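You operate a simulated robot arm through the tools that you are given. There is no shell and no other tool. Be economical: measure what you need, move in short steps, check, and stop when the job is done.

The job below is to be done with a simulated robot arm. You get a single attempt, and the scene is never put back.

TASK
Shut the strays drawer. Put the white cup on the top of the infeed table away on the shelf of the air control stand. Open the optics drawer, put the red reflector on the open end of the barrier platform away in the inside of the optics drawer, then shut the drawer. Put the green test card on the front of the scan pad. Put one of the card scraps from the side of the press table on the shelf under the press table. Take the silver stub roller and leave it on the green book on the top of the infeed table. Do these in any order. Set down upright: white cup.
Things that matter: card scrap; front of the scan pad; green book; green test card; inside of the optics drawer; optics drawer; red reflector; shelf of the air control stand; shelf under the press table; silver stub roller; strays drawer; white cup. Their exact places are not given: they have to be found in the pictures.

It is judged by the outcome, as a careful person would: the job done as asked, and still so three seconds after it is handed in. It fails if anything else is knocked over, pushed out of place, dropped, spilled or broken.

THE ROBOT
A 7-joint arm with a two-finger parallel gripper on a trunk, on a base that drives. Base frame: it is fixed to the floor where the robot stands at the start and does not move with it; the origin is under the middle of the robot, x ahead of it, y to its left, z up. Lengths are in mm, angles in rad, forces in N, time in s.
With the tool pointing down near the work surface it reaches from about 340 to 780 mm from the robot's upright axis, wherever it stands. Its first joint turns from -2.897 to 2.897 rad. Places, roughly: card scrap (10x6x2 cm) [1000, -3100, 800]; front of the scan pad (31x23 cm) [5440, -3080, 880]; green book [-1250, -750, 750]; green test card [1750, -250, 250]; inside of the optics drawer [1800, 3300, 500]; optics drawer [1700, 3300, 500]; red reflector (6x2x8 cm) [5200, 4000, 500]; shelf of the air control stand (42x20 cm) [6060, 8200, 800]; shelf under the press table [1300, -3000, 300]; silver stub roller (5x5x12 cm) [-1100, -1000, 800]; strays drawer [600, 300, 400]; white cup (7x7x9 cm) [-900, -700, 800]. Payload 3.91 kg.
The tool frame sits at the grasp point between the pads (the TCP): z along the fingers, y along the line on which they close. The tips reach 30 mm beyond it. Largest opening 110 mm; finger width 20, thickness 10; the body of the gripper, 48 by 112 mm, starts 55 mm behind the TCP.
Orientation is that of the tool frame in the base frame, as a unit quaternion [w, x, y, z]. With the fingers straight down and closing along the base's y, the tool's x points along the base's -x, its y along +y and its z along -z.

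THE INTERFACE
- The arm moves only by the tool play_rows. Its argument "rows" is a list of rows, each a list of 7 numbers: the shift along the base's x, y, z in mm, then the turn, a rotation vector about the base's x, y, z in rad, then the gripper command, from -1 (shut) to 1 (fully open), values between in proportion. In form: [[tx, ty, tz, ax, ay, az, gripper], ...]. A call has 1 to 8 rows; each row is the pose to reach, as a shift and turn from the pose commanded when the call began. Rows are played at 5 a second. More than 50 mm and 0.15 rad between two rows, or a gripper value outside its range, and nothing of the call is played. Where a pose cannot be reached the arm comes as near as it can. A force on the tool above 40 N (or 10 N above the force at the start of the call, whichever is more), or a blocked arm, ends the call early, and 0.2 s more pass. Each finger travels about 72 mm/s and halts on what it meets, pressing with about 39 N; the grip force reading is that of the motor and also rises with nothing between the fingers. The clock runs only during rows and for 0.2 s after the last one: add rows that repeat a pose to give the fingers time. The reply holds the time, the measured pose of the TCP, the force on the tool along the base axes, the opening and the grip force, in the units named above and with some noise, with the torque about the TCP (base axes, N m) and any sound that the robot's microphone picked up, and new pictures: "views" is both (left out), scene, wrist or none.
- Cameras (640 x 400 px; columns grow to the right, rows downward): "scene" is now at [23.8, 174.3, 1003.7]; the picture's right is [0.25, -0.97, 0.00], its down [-0.62, -0.16, -0.76] and it looks along [0.74, 0.19, -0.65] (base axes); focal length 294 px, centre (320, 200). "wrist" rides on the gripper at [72, 17, -103] in the tool frame; the picture's right is [-0.23, 0.97, 0.00], its down [-0.76, -0.18, -0.62] and it looks along [-0.61, -0.14, 0.78] (tool axes); focal length 222 px, centre (320, 200).
- lift_body(by): slides the trunk up (or, below 0, down) by that many mm; the arm and the scene camera ride with it, the base frame stays. It gives what a move gives, with no picture.
- roll_base(legs): drives the robot by 1 to 6 legs, each [ahead, left, turn to the left] in mm, mm and rad, along the robot's own axes; the way and the turn of a leg run together, so that a leg with both is an arc; at most 1500 mm and 3.142 rad a leg. The arm and the cameras ride along, it lands a little off, and it stops where it bumps. It gives what a move gives, and a new picture of the scene camera.
- pan_tilt(pan, tilt): turns the head with the scene camera to pan (to the left, within 2.705 rad either way) and tilt (down, from -0.506 to 1.204), counted from straight ahead of the robot. It gives what a move gives, and a new picture of the scene camera.
- point_at(camera, pixels): for up to 12 pixels [column, row] of the newest picture of that camera ("zoom" is the newest enlarged one), the place [x, y, z] in the base frame of the surface seen there, good to about 2 mm. It takes no simulated time.
- close_up(camera, box): a new picture of the part [left, top, right, bottom] of that camera's present view, enlarged. It takes no simulated time.
- job_done(): hands the job in; it is judged then, once.

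Keep the steps short. Do not move on a guess: measure, check each grasp and each placing, and mend mistakes. In all there are 131 turns and 260 pictures (those below and enlarged ones count). Leave the gripper open and the arm clear of the work at the hand-in unless told otherwise, and finish with a single line.

The tools are called after ">>>" as a command line: name --pt "numbers of a row" for each row, then --argument value for the rest, lists and objects as JSON in quotes. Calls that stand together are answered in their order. play_rows: Moves the arm, as the interface text tells. Its arguments: {"type":"object","properties":{"rows":{"type":"array","items":{"type":"array","items":{"type":"number"}}},"views":{"type":"string","enum":["both","scene","wrist","none"]}},"required":["rows"]} The other tools are called the same way: lift_body (by) slides the trunk up or down; roll_base (legs) drives the base; pan_tilt (pan, tilt) turns the head that bears the scene camera; point_at (camera, pixels) gives the place of the surface under pixels of a picture; close_up (camera, box) takes an enlarged picture of a part of a camera's view; job_done () hands the job in.

At the start:

```text
clock: 0.0
tcp_pos: [477.6, 65.2, 692.3]
ee_rot: [0.0, 0.0, 1.0, 0.0]
ft_force: [0.2, 1.2, 0.4]
moment: [0.0, -0.02, 0.02]
gripper_width: 110.0
gripper_force: 0.1
trunk travel left (down, up): [-75.0, 115.0]
robot x, y, heading: [-0.9, 0.6, -0.003]
head pan, tilt: [0.253, 0.702]
```

scene: 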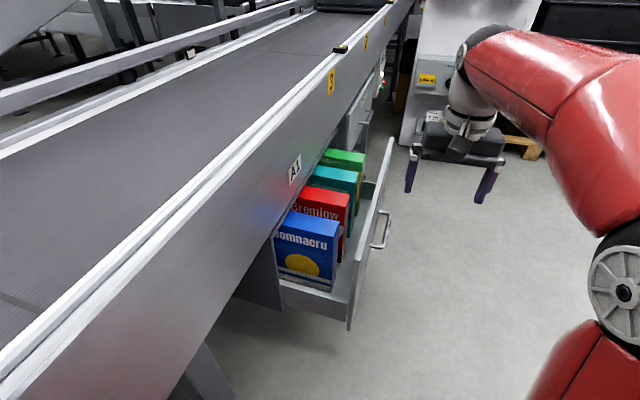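
wrist: 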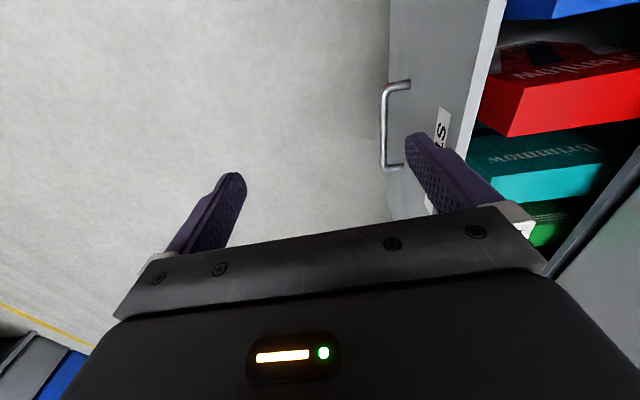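

I see an open drawer with boxes at about (335,250). I'll measure its front, handle and the cabinet face.

>>> point_at --camera "scene" --pixels '[[350, 320], [390, 145], [384, 232], [375, 215], [300, 295], [325, 75], [300, 170], [360, 130], [368, 270], [355, 115]]'

>>> close_up --camera "scene" --box '[240, 60, 440, 340]'

>>> point_at --camera "wrist" --pixels '[[385, 120], [440, 125], [400, 40], [480, 60], [390, 165]]'

```text
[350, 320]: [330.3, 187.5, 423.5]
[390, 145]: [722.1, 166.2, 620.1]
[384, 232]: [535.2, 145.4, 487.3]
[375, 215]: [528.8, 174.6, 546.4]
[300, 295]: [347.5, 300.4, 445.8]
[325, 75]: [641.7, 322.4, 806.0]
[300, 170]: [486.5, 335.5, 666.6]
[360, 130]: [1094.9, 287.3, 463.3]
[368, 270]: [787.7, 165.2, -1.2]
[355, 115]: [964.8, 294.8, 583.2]
```

```text
1.43 times, centred on (340, 200) of scene
```

zoom: 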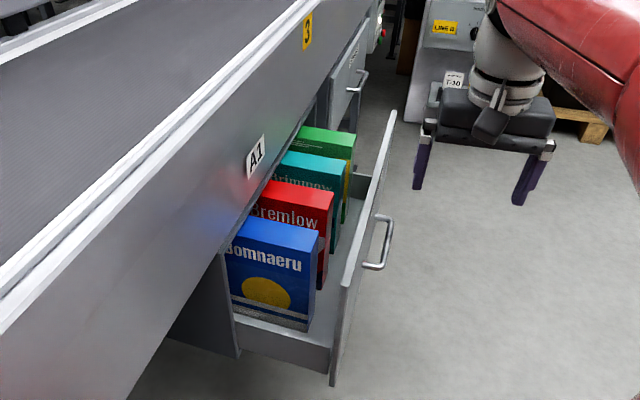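

```text
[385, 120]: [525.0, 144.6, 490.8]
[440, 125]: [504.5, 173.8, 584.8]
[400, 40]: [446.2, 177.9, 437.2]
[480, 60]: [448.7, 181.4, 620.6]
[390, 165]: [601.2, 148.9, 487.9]
```

The strays drawer front stands at y≈175 (x 330–725, top z≈620), handle at x≈525, z≈490. The neighbouring closed front is near y≈290. I'll shut the fingers, tilt the tool about 45° towards +y, and come up in front of it.

>>> play_rows --pt "0 -15 0 0.13 0 0 -1" --pt "10 -30 0 0.26 0 0 -1" --pt "20 -35 -10 0.39 0 0 -1" --pt "30 -35 -30 0.52 0 0 -1" --pt "40 -35 -60 0.65 0 0 -1" --pt "47 -35 -90 0.785 0 0 -1" --pt "47 -35 -110 0.785 0 0 -1" --pt "47 -35 -110 0.785 0 0 -1"

```text
clock: 1.8
tcp_pos: [525.3, 28.4, 583.0]
ee_rot: [-0.001, 0.0, 0.924, 0.382]
ft_force: [-0.1, 0.0, 0.2]
moment: [-0.02, 0.05, -0.01]
gripper_width: 0.0
gripper_force: 37.6
trunk travel left (down, up): [-75.0, 115.0]
robot x, y, heading: [1.6, -3.2, -0.003]
head pan, tilt: [0.253, 0.702]
```

scene: 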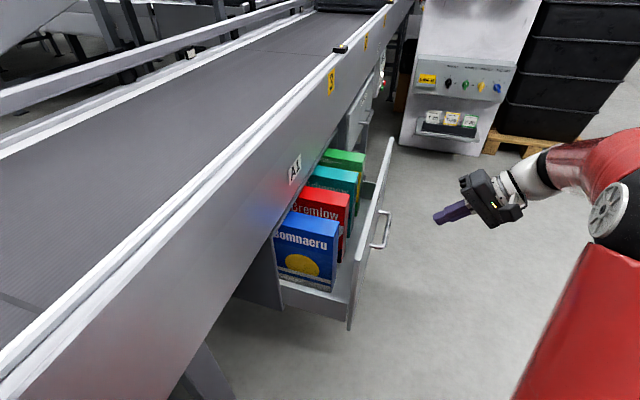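
wrist: 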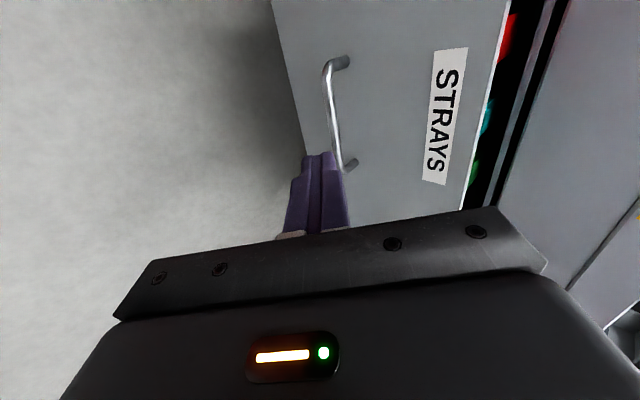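

The label reads STRAYS. Now I push along +y.

>>> play_rows --pt "0 40 0 0 0 0 -1" --pt "0 80 0 0 0 0 -1" --pt "0 115 0 0 0 0 -1" --pt "0 135 0 0 0 0 -1" --pt "0 150 0 0 0 0 -1" --pt "0 165 0 0 0 0 -1" --pt "0 180 0 0 0 0 -1" --pt "0 195 0 0 0 0 -1"

>>> play_rows --pt "0 12 0 0 0 0 -1" --pt "0 24 0 0 0 0 -1" --pt "0 36 0 0 0 0 -1" --pt "0 48 0 0 0 0 -1" --pt "0 60 0 0 0 0 -1" --pt "0 70 0 0 0 0 -1"

```text
clock: 3.6
tcp_pos: [524.3, 225.4, 582.2]
ee_rot: [0.0, -0.001, 0.924, 0.383]
ft_force: [-0.4, 0.3, 0.5]
moment: [0.01, 0.0, 0.0]
gripper_width: 0.0
gripper_force: 37.7
trunk travel left (down, up): [-75.0, 115.0]
robot x, y, heading: [0.8, 3.7, 0.0]
head pan, tilt: [0.253, 0.702]
```

scene: 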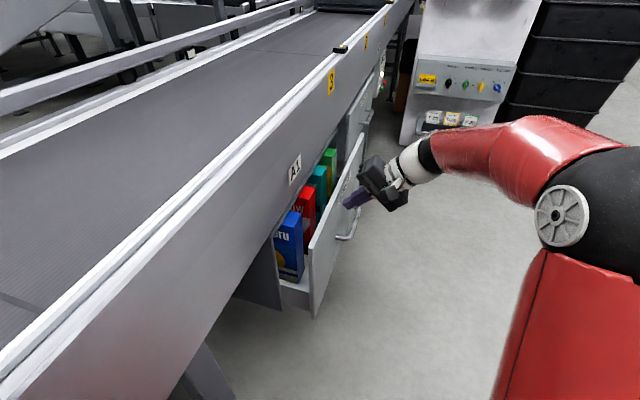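
wrist: 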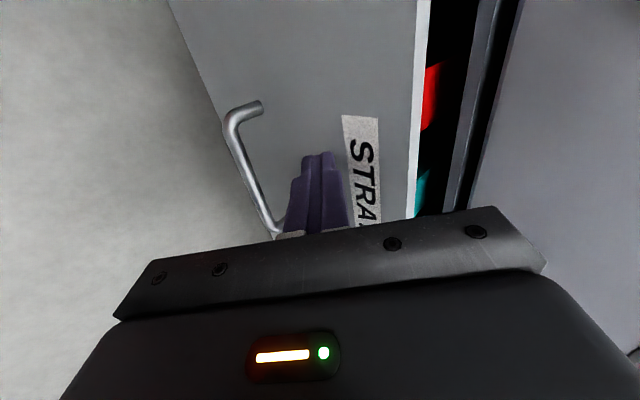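

```text
clock: 5.0
tcp_pos: [523.2, 292.7, 580.1]
ee_rot: [0.0, 0.001, 0.924, 0.382]
ft_force: [-6.5, -10.2, 1.5]
moment: [-0.13, 0.07, 0.08]
gripper_width: 0.0
gripper_force: 37.7
trunk travel left (down, up): [-75.0, 115.0]
robot x, y, heading: [-1.7, -0.3, -0.0]
head pan, tilt: [0.253, 0.702]
```

scene: 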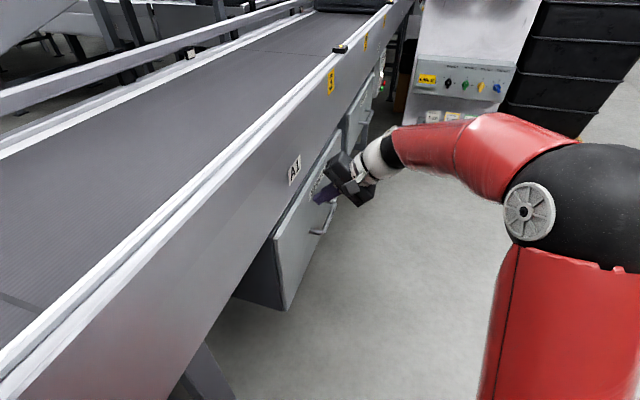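
wrist: 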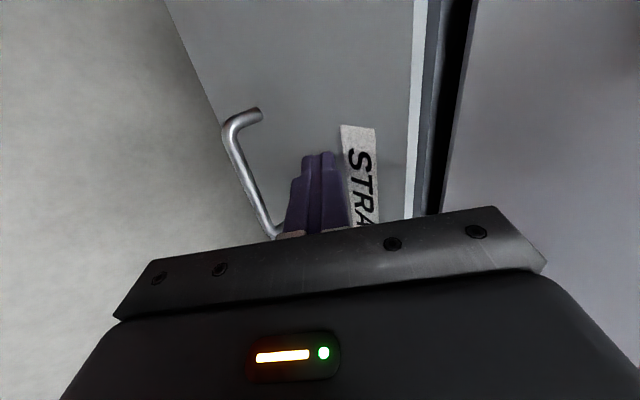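

Force now −10 N: it may be reaching the stop. I push a little more.

>>> play_rows --pt "0 8 0 0 0 0 -1" --pt "0 16 0 0 0 0 -1" --pt "0 24 0 0 0 0 -1" --pt "0 30 0 0 0 0 -1" --views "wrist"

>>> play_rows --pt "0 -45 0 0 0 0 -1" --pt "0 -90 10 0 0 0 -1" --pt "0 -135 20 0 0 0 -1" --pt "0 -180 40 -0.15 0 0 -1" --pt "0 -220 80 -0.3 0 0 -1" --pt "-20 -240 110 -0.45 0 0 1" --pt "-40 -250 120 -0.6 0 0 1" --pt "-60 -260 120 -0.72 0 0 1"

```text
clock: 5.4
tcp_pos: [523.6, 293.0, 582.7]
ee_rot: [-0.001, 0.002, 0.925, 0.38]
ft_force: [-8.6, -10.6, 8.5]
moment: [0.06, 0.05, 0.14]
gripper_width: 0.1
gripper_force: 37.3
trunk travel left (down, up): [-75.0, 115.0]
robot x, y, heading: [-2.0, -3.2, -0.004]
head pan, tilt: [0.253, 0.702]
stopped in row 1: the force on the tool passed its limit at 49 N (the readings are from after the stop); the commanded pose is now the measured one
```

wrist: 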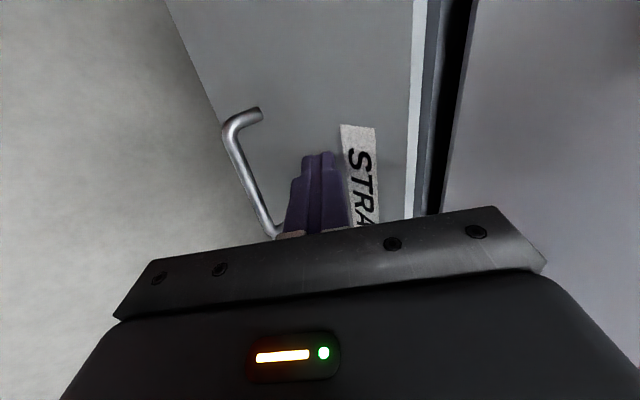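

```text
refused: row 5 steps farther than a row can; nothing moved
```

It stopped at a hard 49 N. I back off and check that the front is flush.

>>> play_rows --pt "0 -45 0 0 0 0 -1" --pt "0 -90 5 0 0 0 -1" --pt "0 -130 10 0 0 0 -1" --pt "0 -170 30 -0.13 0 0 -1" --pt "0 -205 60 -0.26 0 0 -1" --pt "-10 -230 90 -0.39 0 0 0" --pt "-30 -240 110 -0.52 0 0 1" --pt "-40 -240 120 -0.65 0 0 1"

>>> close_up --camera "scene" --box '[240, 60, 440, 340]'

>>> point_at --camera "scene" --pixels '[[310, 230], [290, 280], [360, 115], [305, 200], [350, 150]]'

```text
clock: 7.2
tcp_pos: [485.8, 54.6, 700.2]
ee_rot: [0.0, 0.003, 0.998, 0.064]
ft_force: [0.6, -0.4, -0.3]
moment: [0.02, 0.0, -0.03]
gripper_width: 109.0
gripper_force: 0.3
trunk travel left (down, up): [-75.0, 115.0]
robot x, y, heading: [-1.6, 0.3, -0.007]
head pan, tilt: [0.253, 0.702]
```

scene: 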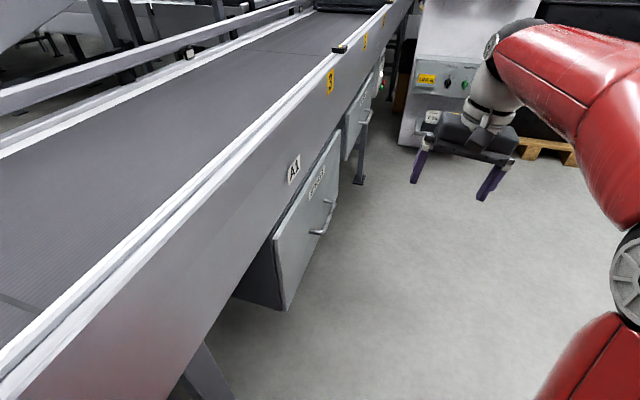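
wrist: 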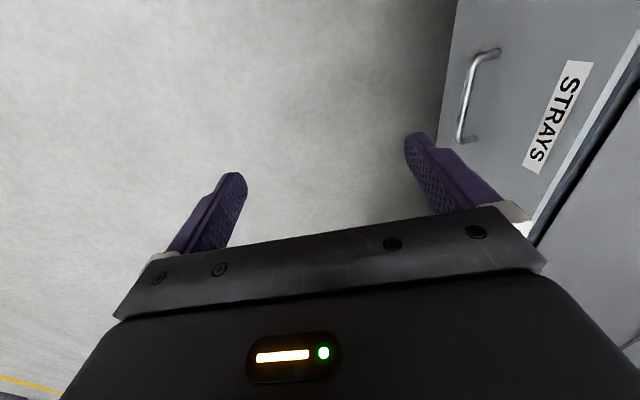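

```text
1.43 times, centred on (340, 200) of scene
```

zoom: 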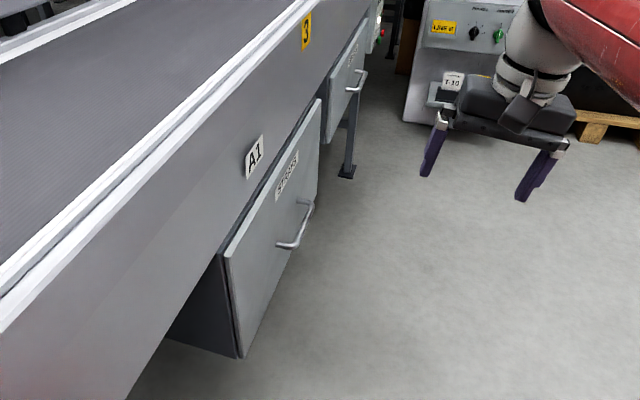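

```text
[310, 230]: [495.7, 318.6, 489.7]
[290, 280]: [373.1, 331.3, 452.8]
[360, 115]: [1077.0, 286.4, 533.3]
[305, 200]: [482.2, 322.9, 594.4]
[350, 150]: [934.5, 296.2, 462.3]
```

The strays drawer is flush and shut. Next I look at the infeed table behind and to the right, and at the green test card ahead right.

>>> pan_tilt --pan -2.5 --tilt 0.35

>>> pan_tilt --pan -1.6 --tilt 0.4

>>> pan_tilt --pan -0.4 --tilt 0.4

```text
clock: 9.6
tcp_pos: [484.3, 54.0, 699.7]
ee_rot: [0.0, 0.002, 0.998, 0.065]
ft_force: [-1.0, -0.6, 1.1]
moment: [0.0, -0.03, -0.02]
gripper_width: 109.9
gripper_force: 0.0
trunk travel left (down, up): [-75.0, 115.0]
robot x, y, heading: [0.0, -1.3, -0.002]
head pan, tilt: [-2.499, 0.351]
```

scene: 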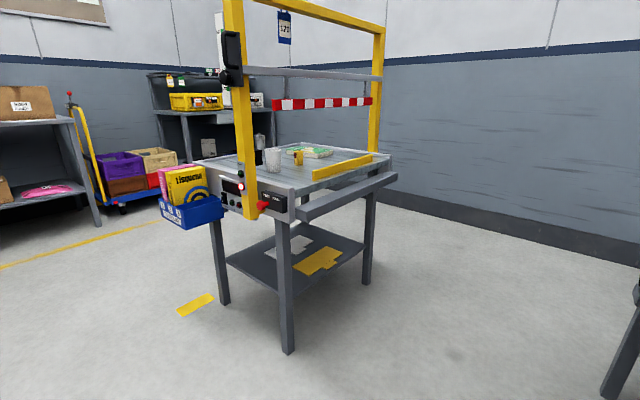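

```text
clock: 10.8
tcp_pos: [485.0, 55.3, 700.2]
ee_rot: [-0.002, 0.002, 0.998, 0.064]
ft_force: [0.1, -0.5, 1.0]
moment: [0.02, -0.03, -0.01]
gripper_width: 110.0
gripper_force: 0.0
trunk travel left (down, up): [-75.0, 115.0]
robot x, y, heading: [-0.2, 0.1, -0.0]
head pan, tilt: [-1.6, 0.4]
```

scene: 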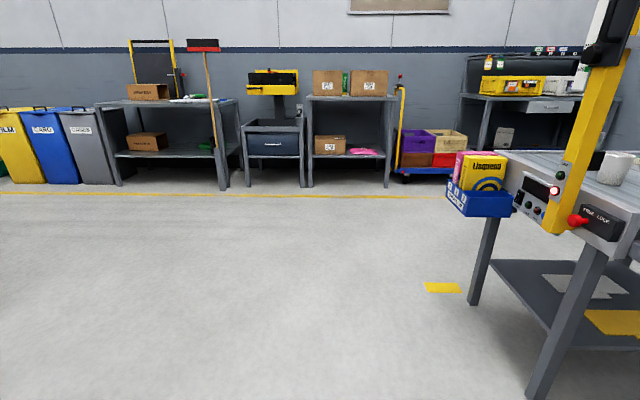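

```text
clock: 12.2
tcp_pos: [486.0, 54.9, 701.2]
ee_rot: [-0.001, 0.003, 0.998, 0.065]
ft_force: [0.7, -0.4, 0.0]
moment: [0.01, -0.02, 0.0]
gripper_width: 110.2
gripper_force: 0.1
trunk travel left (down, up): [-75.0, 115.0]
robot x, y, heading: [-0.9, -1.8, -0.005]
head pan, tilt: [-0.4, 0.4]
```

scene: 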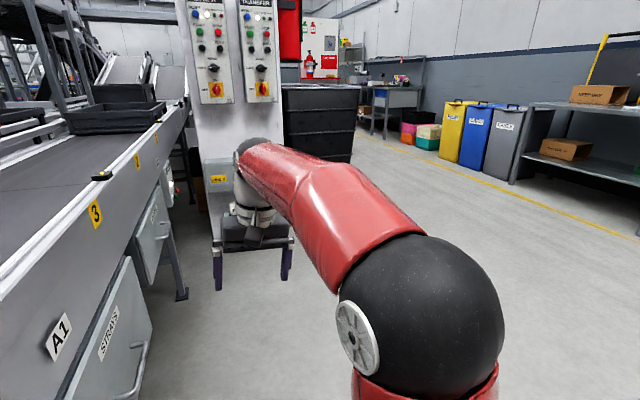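

Back to the infeed table for a close look.

>>> pan_tilt --pan -2.45 --tilt 0.25

>>> close_up --camera "scene" --box '[190, 60, 430, 260]'

```text
clock: 14.2
tcp_pos: [485.4, 54.7, 700.4]
ee_rot: [-0.001, 0.003, 0.998, 0.064]
ft_force: [-0.4, 0.2, -0.2]
moment: [-0.02, 0.02, 0.05]
gripper_width: 110.2
gripper_force: 0.1
trunk travel left (down, up): [-75.0, 115.0]
robot x, y, heading: [-1.0, 2.2, 0.001]
head pan, tilt: [-2.45, 0.25]
```

scene: 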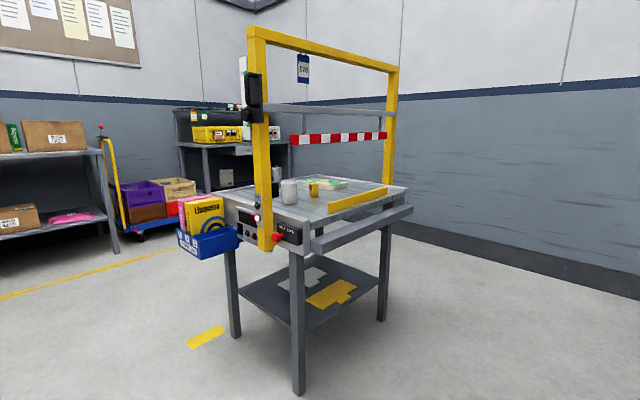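

```text
2.00 times, centred on (310, 160) of scene
```

zoom: 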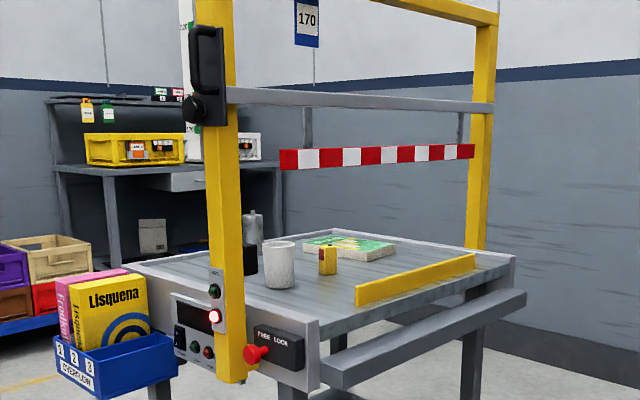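

>>> point_at --camera "zoom" --pixels '[[280, 248], [328, 262], [350, 245], [252, 220], [250, 258], [232, 340], [472, 258], [360, 295], [300, 160], [470, 150], [480, 100], [230, 95]]'

>>> point_at --camera "zoom" --pixels '[[320, 325], [510, 258], [140, 262], [340, 375], [520, 300], [220, 310], [300, 350], [410, 290], [200, 280], [345, 320], [320, 237], [395, 245]]'

```text
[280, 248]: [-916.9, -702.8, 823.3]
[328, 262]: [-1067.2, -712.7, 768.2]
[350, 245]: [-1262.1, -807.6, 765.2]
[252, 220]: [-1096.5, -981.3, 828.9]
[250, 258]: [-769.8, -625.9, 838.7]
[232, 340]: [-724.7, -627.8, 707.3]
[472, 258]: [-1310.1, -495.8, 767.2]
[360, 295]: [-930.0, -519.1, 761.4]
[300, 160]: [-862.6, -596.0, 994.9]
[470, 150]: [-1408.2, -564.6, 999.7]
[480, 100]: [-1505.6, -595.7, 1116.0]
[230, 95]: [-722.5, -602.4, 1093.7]
```

```text
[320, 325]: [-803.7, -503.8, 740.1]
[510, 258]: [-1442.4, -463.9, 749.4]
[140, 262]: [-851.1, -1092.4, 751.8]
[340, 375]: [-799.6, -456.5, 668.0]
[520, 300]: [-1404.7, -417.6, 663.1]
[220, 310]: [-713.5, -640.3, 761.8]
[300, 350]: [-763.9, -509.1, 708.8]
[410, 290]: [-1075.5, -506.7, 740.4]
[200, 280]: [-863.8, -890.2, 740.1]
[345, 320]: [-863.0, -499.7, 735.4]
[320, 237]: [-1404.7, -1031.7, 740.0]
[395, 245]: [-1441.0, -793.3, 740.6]
```

>>> point_at --camera "zoom" --pixels '[[170, 170], [60, 165], [110, 220], [175, 370], [60, 350], [150, 300], [275, 170], [600, 250], [90, 290], [105, 365], [20, 330], [300, 265]]'

>>> point_at --camera "scene" --pixels '[[100, 160], [110, 250], [270, 150], [210, 195], [180, 300], [240, 310], [560, 230], [380, 320], [300, 390], [205, 335]]'

```text
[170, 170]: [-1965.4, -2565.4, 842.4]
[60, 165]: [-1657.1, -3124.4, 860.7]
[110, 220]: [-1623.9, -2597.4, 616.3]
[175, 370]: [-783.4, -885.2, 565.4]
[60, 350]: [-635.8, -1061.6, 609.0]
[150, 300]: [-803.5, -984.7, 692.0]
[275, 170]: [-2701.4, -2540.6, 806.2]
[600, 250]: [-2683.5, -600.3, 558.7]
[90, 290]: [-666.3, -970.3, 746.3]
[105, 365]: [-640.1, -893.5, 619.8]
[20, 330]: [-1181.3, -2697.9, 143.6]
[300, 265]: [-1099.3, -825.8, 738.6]
```

```text
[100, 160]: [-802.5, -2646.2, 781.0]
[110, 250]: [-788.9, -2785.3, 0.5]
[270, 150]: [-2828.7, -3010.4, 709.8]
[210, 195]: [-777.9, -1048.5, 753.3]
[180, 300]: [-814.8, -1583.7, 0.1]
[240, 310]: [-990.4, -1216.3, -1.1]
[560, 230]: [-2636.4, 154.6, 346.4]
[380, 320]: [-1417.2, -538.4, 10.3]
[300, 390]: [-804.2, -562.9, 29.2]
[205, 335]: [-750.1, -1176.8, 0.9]
```

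There is open floor on the back side (y<-1100) of the infeed table; from there roller, book and cup are all in reach away from the gate. I drive there: right 1850, turn to face +y, then sideways.

>>> roll_base --legs '[[0, -1400, 0], [0, -500, 0], [0, 0, 1.571], [0, 1050, 0]]'

>>> pan_tilt --pan 0.0 --tilt 0.5

```text
clock: 32.6
tcp_pos: [-1098.4, -1424.5, 700.9]
ee_rot: [0.047, 0.706, -0.706, -0.045]
ft_force: [-0.6, 0.6, 0.4]
moment: [0.01, -0.01, 0.02]
gripper_width: 109.8
gripper_force: 0.0
trunk travel left (down, up): [-75.0, 115.0]
robot x, y, heading: [-1042.1, -1907.9, 1.571]
head pan, tilt: [-2.45, 0.25]
```

scene: 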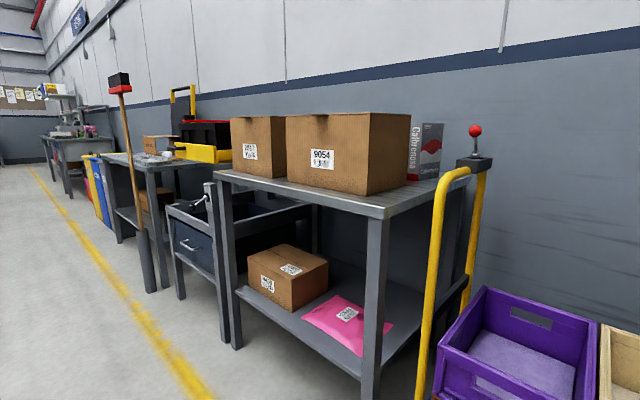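

```text
clock: 34.8
tcp_pos: [-1098.6, -1423.4, 700.1]
ee_rot: [-0.046, -0.706, 0.706, 0.044]
ft_force: [0.4, 0.3, -0.1]
moment: [-0.03, -0.01, 0.0]
gripper_width: 109.9
gripper_force: 0.1
trunk travel left (down, up): [-75.0, 115.0]
robot x, y, heading: [-1040.0, -1908.4, 1.573]
head pan, tilt: [0.0, 0.499]
```

scene: 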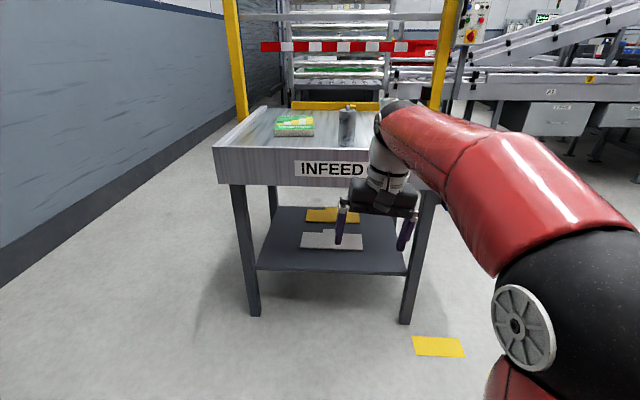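

The INFEED table is ahead, with the grey roller at (346,125) and the green book at (295,124). I level the tool and raise the arm before moving closer.

>>> play_rows --pt "0 0 50 0 -0.06 0 1" --pt "0 0 100 0 -0.13 0 1" --pt "0 -10 150 0 -0.13 0 1" --pt "0 -20 195 0 -0.13 0 1" --pt "0 -30 240 0 -0.13 0 1" --pt "0 -30 280 0 -0.13 0 1" --views "none"

>>> point_at --camera "scene" --pixels '[[346, 112], [346, 130], [346, 145], [295, 124], [278, 136], [313, 135], [279, 114], [311, 114], [285, 168], [385, 105], [425, 330], [255, 312]]'

>>> close_up --camera "scene" --box '[220, 60, 460, 210]'

```text
refused: row 3 steps farther than a row can; nothing moved
```

```text
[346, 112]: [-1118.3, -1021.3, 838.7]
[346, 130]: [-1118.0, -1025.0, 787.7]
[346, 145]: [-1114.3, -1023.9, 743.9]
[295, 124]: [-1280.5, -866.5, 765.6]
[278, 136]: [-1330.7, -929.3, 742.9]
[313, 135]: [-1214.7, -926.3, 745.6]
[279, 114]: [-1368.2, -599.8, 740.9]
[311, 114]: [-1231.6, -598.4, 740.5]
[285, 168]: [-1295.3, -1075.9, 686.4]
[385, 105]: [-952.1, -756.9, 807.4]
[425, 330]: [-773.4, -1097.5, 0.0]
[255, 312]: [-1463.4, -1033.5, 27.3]
```

```text
2.67 times, centred on (340, 135) of scene
```

zoom: 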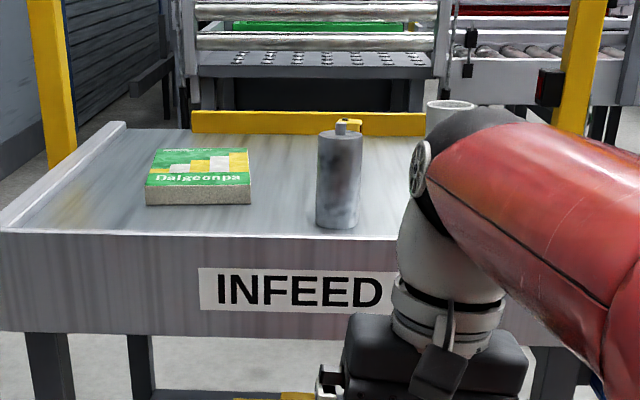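

>>> play_rows --pt "0 0 45 0 -0.06 0 1" --pt "0 0 90 0 -0.13 0 1" --pt "0 -8 135 0 -0.13 0 1" --pt "0 -16 180 0 -0.13 0 1" --pt "0 -24 225 0 -0.13 0 1" --pt "0 -24 270 0 -0.13 0 1" --pt "0 -24 300 0 -0.13 0 1" --views "scene"

```text
clock: 36.4
tcp_pos: [-1094.9, -1464.6, 862.0]
ee_rot: [-0.001, 0.707, -0.707, -0.001]
ft_force: [0.5, 0.6, 0.1]
moment: [0.03, 0.02, 0.0]
gripper_width: 110.2
gripper_force: 0.1
out of reach, approached as far as the arm can: row 4, 5, 6, 7
trunk travel left (down, up): [-75.0, 115.0]
robot x, y, heading: [-1039.0, -1906.7, 1.573]
head pan, tilt: [0.0, 0.499]
```

scene: 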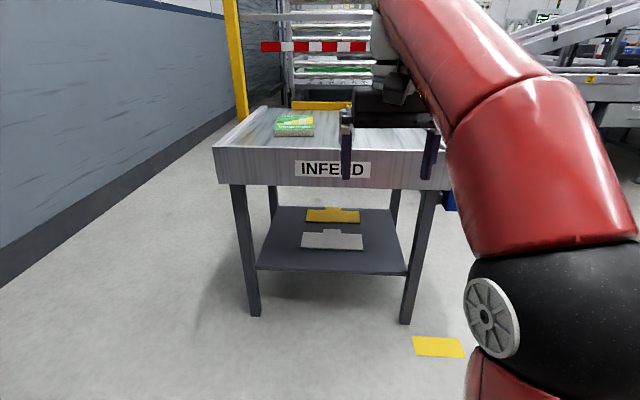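

I raise the trunk fully, then roll up to the table.

>>> lift_body --by 115

>>> roll_base --legs '[[420, -35, 0]]'

```text
clock: 37.9
tcp_pos: [-1094.8, -1464.1, 976.4]
ee_rot: [-0.001, 0.707, -0.707, 0.0]
ft_force: [0.7, -0.6, -0.5]
moment: [0.02, 0.0, 0.01]
gripper_width: 109.9
gripper_force: 0.1
trunk travel left (down, up): [-190.0, 0.0]
robot x, y, heading: [-1043.7, -1911.2, 1.575]
head pan, tilt: [0.0, 0.499]
```

```text
clock: 40.5
tcp_pos: [-1059.3, -1041.6, 977.7]
ee_rot: [0.0, -0.706, 0.708, 0.001]
ft_force: [0.2, 0.3, -0.1]
moment: [0.0, 0.01, 0.01]
gripper_width: 109.8
gripper_force: 0.2
trunk travel left (down, up): [-190.0, 0.0]
robot x, y, heading: [-1005.3, -1485.9, 1.574]
head pan, tilt: [0.0, 0.499]
```

scene: 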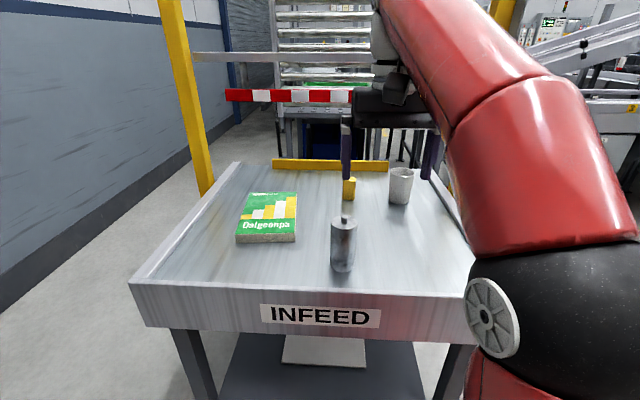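

Now at y≈-1486 without bumping. I measure roller, book and cup.

>>> close_up --camera "scene" --box '[220, 140, 460, 290]'

>>> point_at --camera "zoom" --pixels '[[306, 240], [329, 240], [352, 240], [329, 205], [329, 335], [50, 268], [195, 270], [60, 145], [200, 145], [458, 85], [480, 82], [510, 85]]'

>>> point_at --camera "zoom" --pixels '[[480, 120], [480, 160], [455, 130], [506, 130], [480, 75], [318, 215], [340, 215], [329, 220], [345, 130], [345, 108]]'

```text
2.67 times, centred on (340, 215) of scene
```

zoom: 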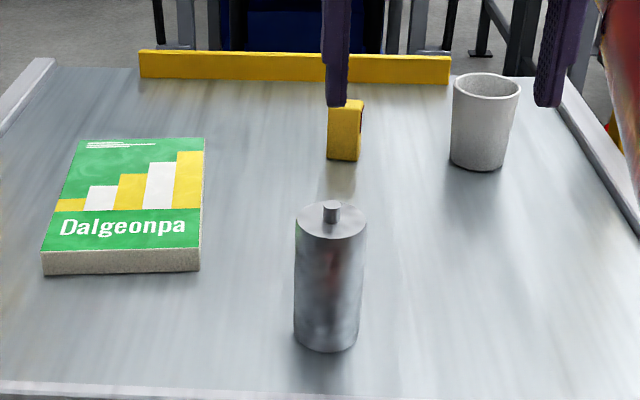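

```text
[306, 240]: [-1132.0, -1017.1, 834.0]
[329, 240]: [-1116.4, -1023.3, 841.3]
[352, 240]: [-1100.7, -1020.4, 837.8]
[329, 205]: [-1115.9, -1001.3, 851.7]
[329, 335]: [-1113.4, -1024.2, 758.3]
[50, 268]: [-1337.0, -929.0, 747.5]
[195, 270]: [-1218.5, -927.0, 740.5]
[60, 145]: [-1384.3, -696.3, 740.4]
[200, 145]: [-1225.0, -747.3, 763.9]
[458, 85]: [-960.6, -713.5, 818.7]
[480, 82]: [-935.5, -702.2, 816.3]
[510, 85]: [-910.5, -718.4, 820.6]
```

```text
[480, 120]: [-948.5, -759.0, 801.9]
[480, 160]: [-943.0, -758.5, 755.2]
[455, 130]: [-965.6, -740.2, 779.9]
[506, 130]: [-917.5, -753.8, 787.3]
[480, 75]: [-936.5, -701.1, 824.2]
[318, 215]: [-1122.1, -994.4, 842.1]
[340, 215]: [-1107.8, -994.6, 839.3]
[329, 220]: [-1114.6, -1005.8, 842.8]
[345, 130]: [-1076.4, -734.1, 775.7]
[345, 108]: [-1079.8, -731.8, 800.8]
```

Roller centre ≈(-1114.5,-999), body top z≈841, stub to ≈855. The book spans x -1337..-1220, y -929..-747, top 765. I move over the roller and partly down.

>>> play_rows --pt "-30 25 0 0 0 0 1" --pt "-55 42.5 0 0 0 0 1" --pt "-55 42.5 -40 0 0 0 1" --pt "-55 42.5 -70 0 0 0 1" --pt "-55 42.5 -70 0 0 0 1"

```text
clock: 41.7
tcp_pos: [-1114.7, -998.8, 905.4]
ee_rot: [0.001, -0.706, 0.709, 0.0]
ft_force: [-0.8, 0.2, 0.2]
moment: [0.0, 0.02, 0.01]
gripper_width: 110.2
gripper_force: 0.0
out of reach, approached as far as the arm can: row 1, 2
trunk travel left (down, up): [-190.0, 0.0]
robot x, y, heading: [-1010.5, -1489.8, 1.572]
head pan, tilt: [0.0, 0.499]
```

scene: 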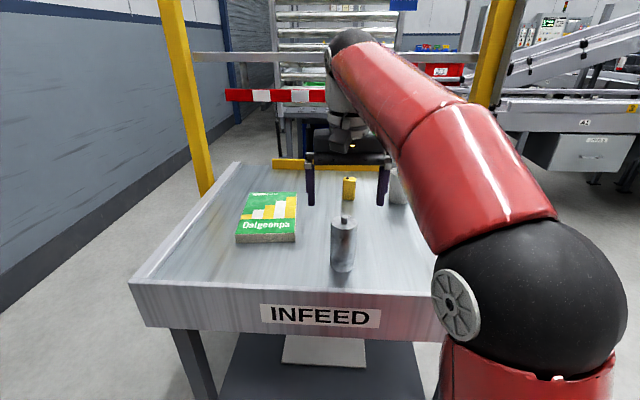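
wrist: 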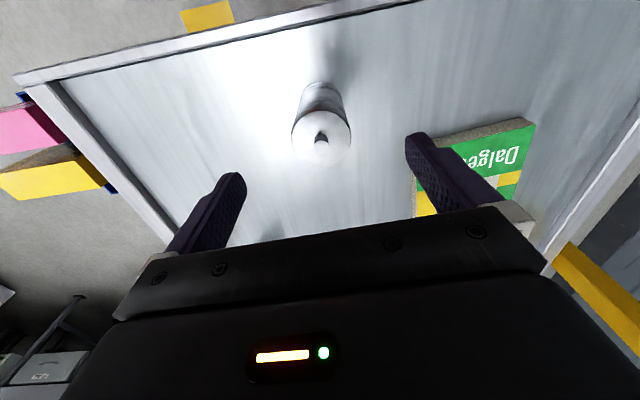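

>>> point_at --camera "wrist" --pixels '[[321, 140], [295, 140], [350, 140], [322, 115], [322, 160], [240, 185], [410, 140]]'

```text
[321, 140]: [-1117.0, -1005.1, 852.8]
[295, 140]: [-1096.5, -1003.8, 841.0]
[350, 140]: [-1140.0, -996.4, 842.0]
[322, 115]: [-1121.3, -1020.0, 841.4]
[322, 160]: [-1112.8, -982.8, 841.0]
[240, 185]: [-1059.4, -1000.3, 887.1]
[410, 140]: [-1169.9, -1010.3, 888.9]
```

The roller lies between the fingers (centre ≈(-1117,-1000)). I descend 95 mm and close.

>>> play_rows --pt "-2 -1 -40 0 0 0 1" --pt "-2 -1 -75 0 0 0 1" --pt "-2 -1 -95 0 0 0 1" --pt "-2 -1 -95 0 0 0 -1" --pt "-2 -1 -95 0 0 0 -1" --pt "-2 -1 -95 0 0 0 -1" --pt "-2 -1 -95 0 0 0 -1" --views "wrist"

```text
clock: 43.3
tcp_pos: [-1117.4, -1000.7, 812.4]
ee_rot: [0.0, -0.706, 0.708, 0.001]
ft_force: [0.8, -0.3, 0.5]
moment: [0.01, 0.0, -0.04]
gripper_width: 49.3
gripper_force: 39.1
trunk travel left (down, up): [-190.0, 0.0]
robot x, y, heading: [-1007.8, -1488.0, 1.568]
head pan, tilt: [0.0, 0.499]
```

wrist: 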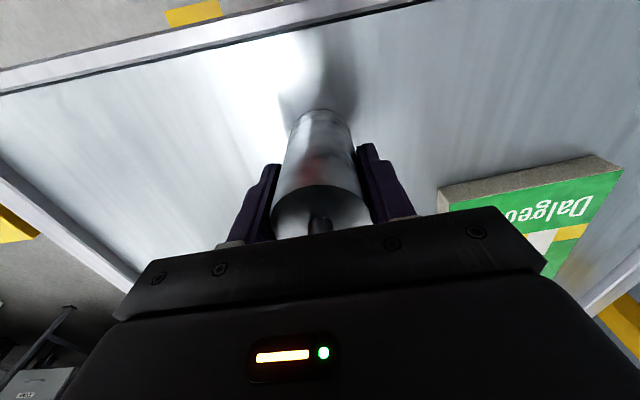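

Held at 49 mm. I lift 60 mm and carry it over the book centre (-1277,-840).

>>> play_rows --pt "0 0 30 0 0 0 -1" --pt "0 0 65 0 0 0 -1" --pt "-33 33 65 0 0 0 -1" --pt "-66 66 65 0 0 0 -1" --pt "-99 99 65 0 0 0 -1" --pt "-132 132 65 0 0 0 -1" --pt "-160 161 65 0 0 0 -1" --pt "-160 161 65 0 0 0 -1"

>>> play_rows --pt "0 0 -20 0 0 0 -1" --pt "0 0 -30 0 0 0 -1" --pt "0 0 -35 0 0 0 -1" --pt "0 0 -38 0 0 0 -1" --views "wrist"

```text
clock: 45.1
tcp_pos: [-1234.9, -896.1, 862.5]
ee_rot: [0.001, -0.706, 0.708, 0.002]
ft_force: [-0.2, -0.1, -1.5]
moment: [0.01, 0.01, -0.05]
gripper_width: 49.2
gripper_force: 39.4
out of reach, approached as far as the arm can: row 6, 7, 8
trunk travel left (down, up): [-190.0, 0.0]
robot x, y, heading: [-1004.3, -1489.2, 1.571]
head pan, tilt: [0.0, 0.499]
```

scene: 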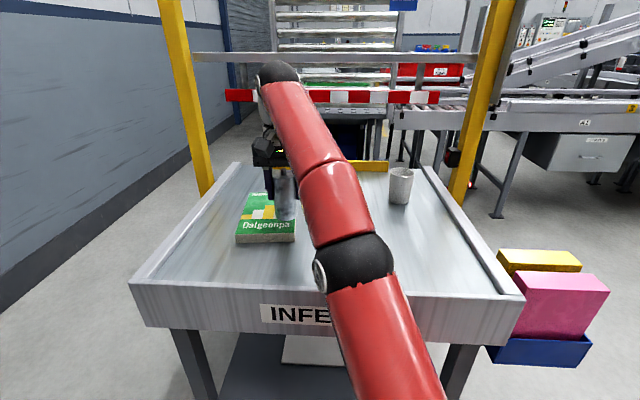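
wrist: 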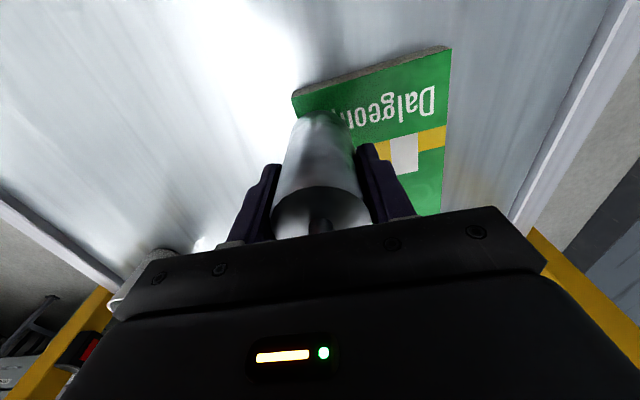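

```text
clock: 46.1
tcp_pos: [-1233.9, -896.9, 827.1]
ee_rot: [0.002, -0.706, 0.708, 0.003]
ft_force: [-0.9, -2.4, 34.1]
moment: [0.11, 0.11, 0.31]
gripper_width: 48.0
gripper_force: 39.7
trunk travel left (down, up): [-190.0, 0.0]
robot x, y, heading: [-1008.4, -1487.6, 1.57]
head pan, tilt: [0.0, 0.499]
```

wrist: 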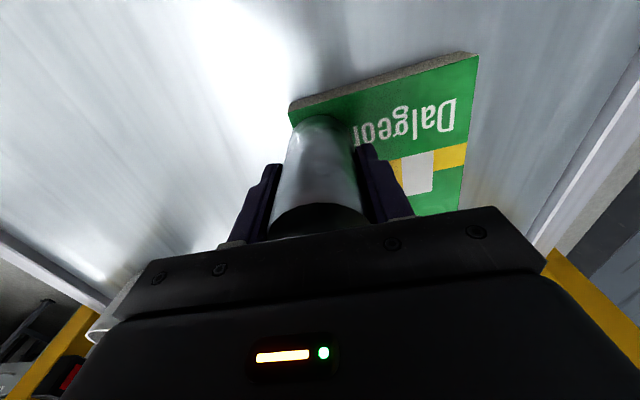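

That went down before reaching the middle (the arm was at its reach limit), and it is pressing on the book's near right part. I raise 18 mm and shift toward the middle at low height.

>>> play_rows --pt "0 0 9 0 0 0 -1" --pt "0 0 20 0 0 0 -1" --pt "-15 20 20 0 0 0 -1" --pt "-30 38 20 0 0 0 -1" --pt "-38 48 20 0 0 0 -1" --pt "-38 48 20 0 0 0 -1"

```text
clock: 47.5
tcp_pos: [-1255.4, -876.4, 827.3]
ee_rot: [0.001, -0.706, 0.708, 0.0]
ft_force: [-0.5, 0.2, -2.0]
moment: [-0.04, -0.03, 0.01]
gripper_width: 49.2
gripper_force: 39.6
out of reach, approached as far as the arm can: row 3, 4, 5, 6
trunk travel left (down, up): [-190.0, 0.0]
robot x, y, heading: [-1004.7, -1485.6, 1.571]
head pan, tilt: [0.0, 0.499]
```

scene: 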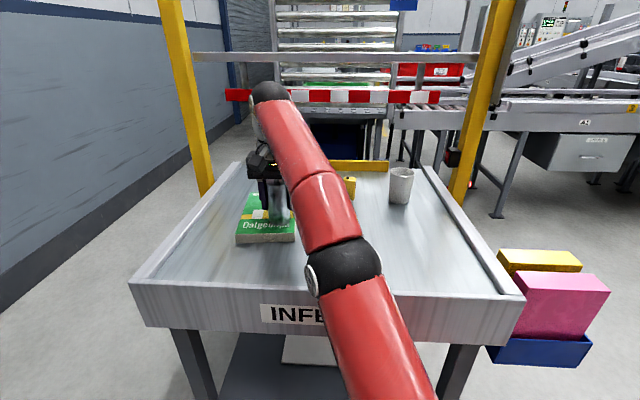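
wrist: 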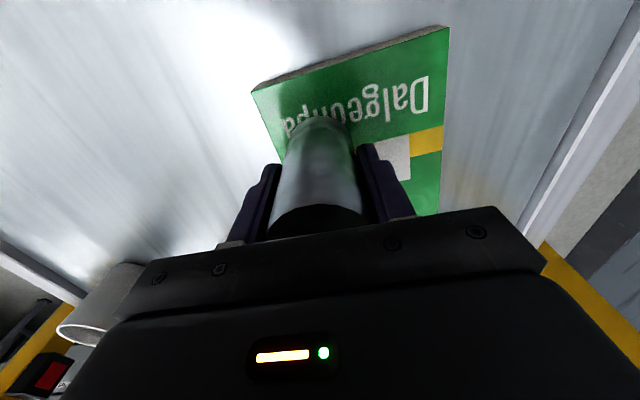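

The roller hangs free over the book but reach is at its limit. I nudge the base forward and left by 20 mm to bring it more to the middle.

>>> roll_base --legs '[[25, 18, 0]]'

>>> play_rows --pt "0 0 0 0 0 0 -1" --views "wrist"

```text
clock: 48.3
tcp_pos: [-1271.9, -852.7, 827.1]
ee_rot: [0.001, -0.706, 0.708, 0.0]
ft_force: [-0.2, -0.4, -1.8]
moment: [0.02, 0.01, -0.02]
gripper_width: 49.2
gripper_force: 38.6
trunk travel left (down, up): [-190.0, 0.0]
robot x, y, heading: [-1024.7, -1461.2, 1.567]
head pan, tilt: [0.0, 0.499]
```

scene: 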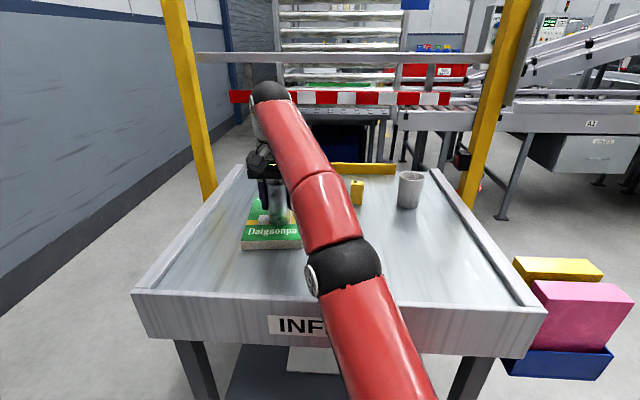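

```text
clock: 48.7
tcp_pos: [-1273.0, -853.1, 825.8]
ee_rot: [0.001, -0.706, 0.708, -0.001]
ft_force: [1.0, 0.3, -1.5]
moment: [0.02, 0.01, 0.01]
gripper_width: 49.4
gripper_force: 38.1
trunk travel left (down, up): [-190.0, 0.0]
robot x, y, heading: [-1023.0, -1459.4, 1.573]
head pan, tilt: [0.0, 0.499]
```

wrist: 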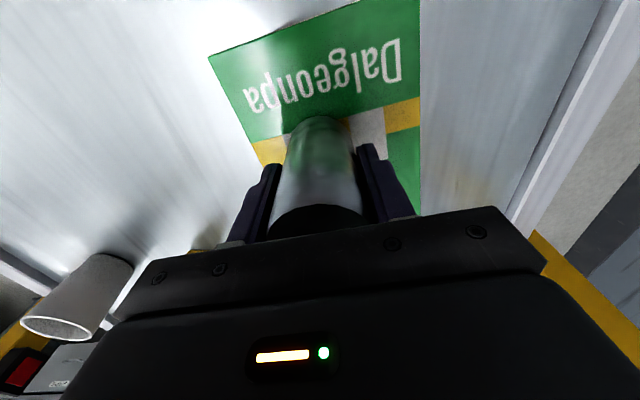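

Well centred on the book at (-1272,-853). I lower in small steps until contact.

>>> play_rows --pt "0 0 -3 0 0 0 -1" --pt "0 0 -5 0 0 0 -1" --pt "0 0 -5 0 0 0 -1" --views "none"

```text
clock: 49.5
tcp_pos: [-1271.8, -853.2, 825.4]
ee_rot: [0.003, -0.706, 0.708, 0.005]
ft_force: [-4.1, 10.3, 32.8]
moment: [0.24, -0.1, 0.06]
gripper_width: 49.3
gripper_force: 39.0
trunk travel left (down, up): [-190.0, 0.0]
robot x, y, heading: [-1022.7, -1460.9, 1.572]
head pan, tilt: [0.0, 0.499]
```

Contact at 33 N. I ease up 3 mm, open, then lift clear.

>>> play_rows --pt "0 0 3 0 0 0 -1" --pt "0 0 3 0 0 0 -0.05" --pt "0 0 3 0 0 0 0.5" --pt "0 0 3 0 0 0 1" --pt "0 0 3 0 0 0 1" --views "wrist"

```text
clock: 50.7
tcp_pos: [-1272.2, -852.8, 824.9]
ee_rot: [0.001, -0.706, 0.708, 0.0]
ft_force: [-0.6, -0.7, -0.7]
moment: [0.02, 0.0, 0.01]
gripper_width: 109.9
gripper_force: 0.0
trunk travel left (down, up): [-190.0, 0.0]
robot x, y, heading: [-1025.2, -1461.6, 1.568]
head pan, tilt: [0.0, 0.499]
```

wrist: 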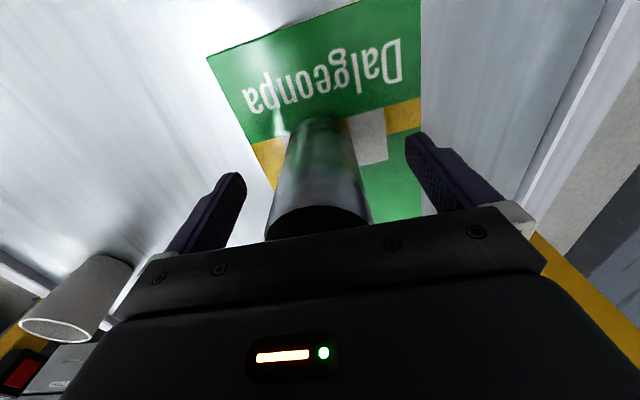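

The roller stands on the book. I back out rising toward the robot (fingers straddle it in x).

>>> play_rows --pt "0 -4 6 0 0 0 1" --pt "0 -10 15 0 0 0 1" --pt "0 -20 30 0 0 0 1" --pt "0 -40 48 0 0 0 1" --pt "0 -70 70 0 0 0 1" --pt "0 -105 90 0 0 0 1" --pt "0 -145 110 0 0 0 1"

```text
clock: 52.3
tcp_pos: [-1273.4, -997.5, 934.9]
ee_rot: [0.0, -0.706, 0.709, 0.0]
ft_force: [-0.3, 1.0, 0.3]
moment: [-0.04, -0.01, -0.03]
gripper_width: 110.1
gripper_force: 0.0
trunk travel left (down, up): [-190.0, 0.0]
robot x, y, heading: [-1026.9, -1461.9, 1.57]
head pan, tilt: [0.0, 0.499]
```

scene: 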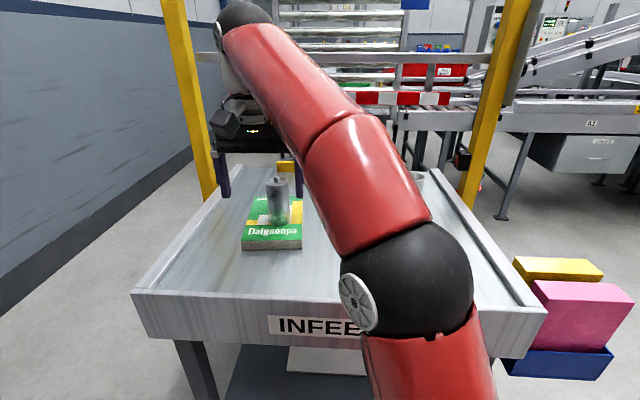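
wrist: 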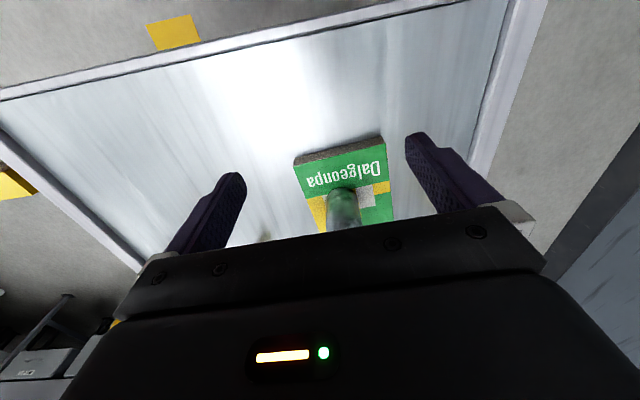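

Roller is standing on the book. Now the cup: I shift the base right 90 and forward 65, then bring the arm in line with the cup.

>>> roll_base --legs '[[0, -90, 0], [65, 0, 0]]'

>>> play_rows --pt "45 0 0 0 0 0 1" --pt "90 0 0 0 0 0 1" --pt "135 0 0 0 0 0 1" --pt "180 0 0 0 0 0 1" --pt "220 0 0 0 0 0 1" --pt "245 0 0 0 0 0 1" --pt "245 0 0 0 0 0 1"

```text
clock: 54.0
tcp_pos: [-1185.2, -934.0, 934.4]
ee_rot: [0.001, -0.706, 0.708, 0.001]
ft_force: [0.0, 1.1, 0.9]
moment: [0.0, -0.02, 0.0]
gripper_width: 110.1
gripper_force: 0.0
trunk travel left (down, up): [-190.0, 0.0]
robot x, y, heading: [-935.8, -1397.5, 1.574]
head pan, tilt: [0.0, 0.499]
```

scene: 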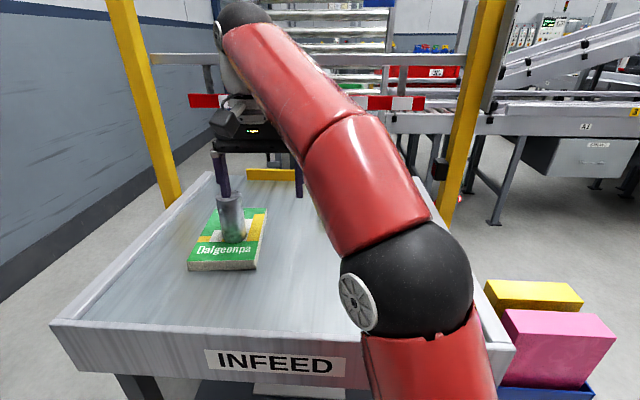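

```text
clock: 55.6
tcp_pos: [-939.8, -932.2, 935.4]
ee_rot: [0.001, -0.706, 0.708, 0.001]
ft_force: [-1.0, 0.2, -0.2]
moment: [0.0, 0.01, 0.04]
gripper_width: 110.2
gripper_force: 0.1
trunk travel left (down, up): [-190.0, 0.0]
robot x, y, heading: [-938.1, -1397.0, 1.57]
head pan, tilt: [0.0, 0.499]
```

scene: 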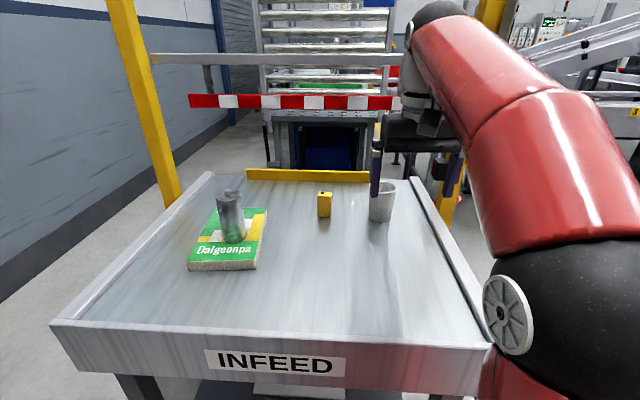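
wrist: 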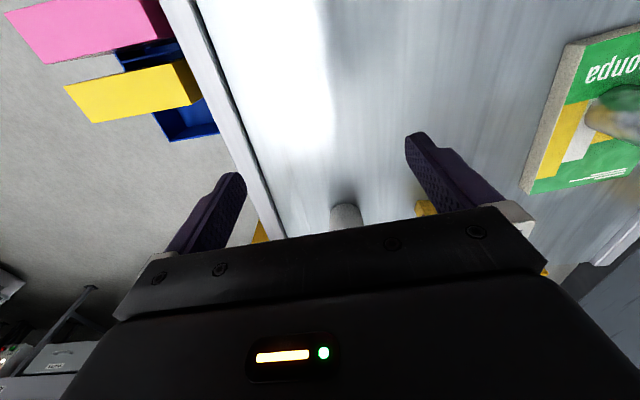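

>>> close_up --camera "scene" --box '[300, 150, 460, 250]'

>>> point_at --camera "zoom" --pixels '[[285, 160], [370, 160], [325, 160], [325, 130], [330, 250], [340, 122], [300, 240], [355, 240]]'

```text
4.00 times, centred on (380, 200) of scene
```

zoom: 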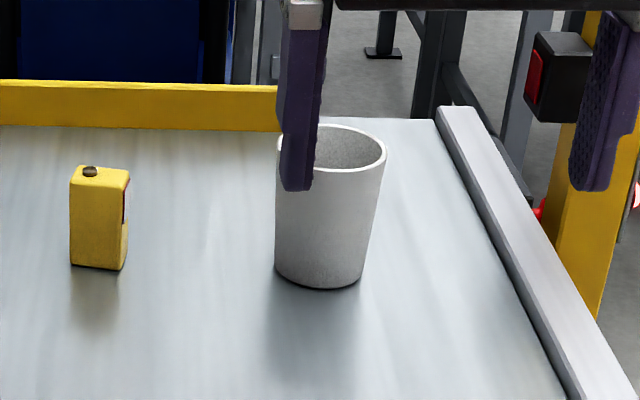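

```text
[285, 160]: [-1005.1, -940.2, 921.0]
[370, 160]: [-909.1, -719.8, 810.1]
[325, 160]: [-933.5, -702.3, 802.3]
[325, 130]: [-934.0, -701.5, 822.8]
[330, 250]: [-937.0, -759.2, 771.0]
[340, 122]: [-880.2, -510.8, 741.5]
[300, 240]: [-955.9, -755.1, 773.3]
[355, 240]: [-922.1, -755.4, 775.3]
```

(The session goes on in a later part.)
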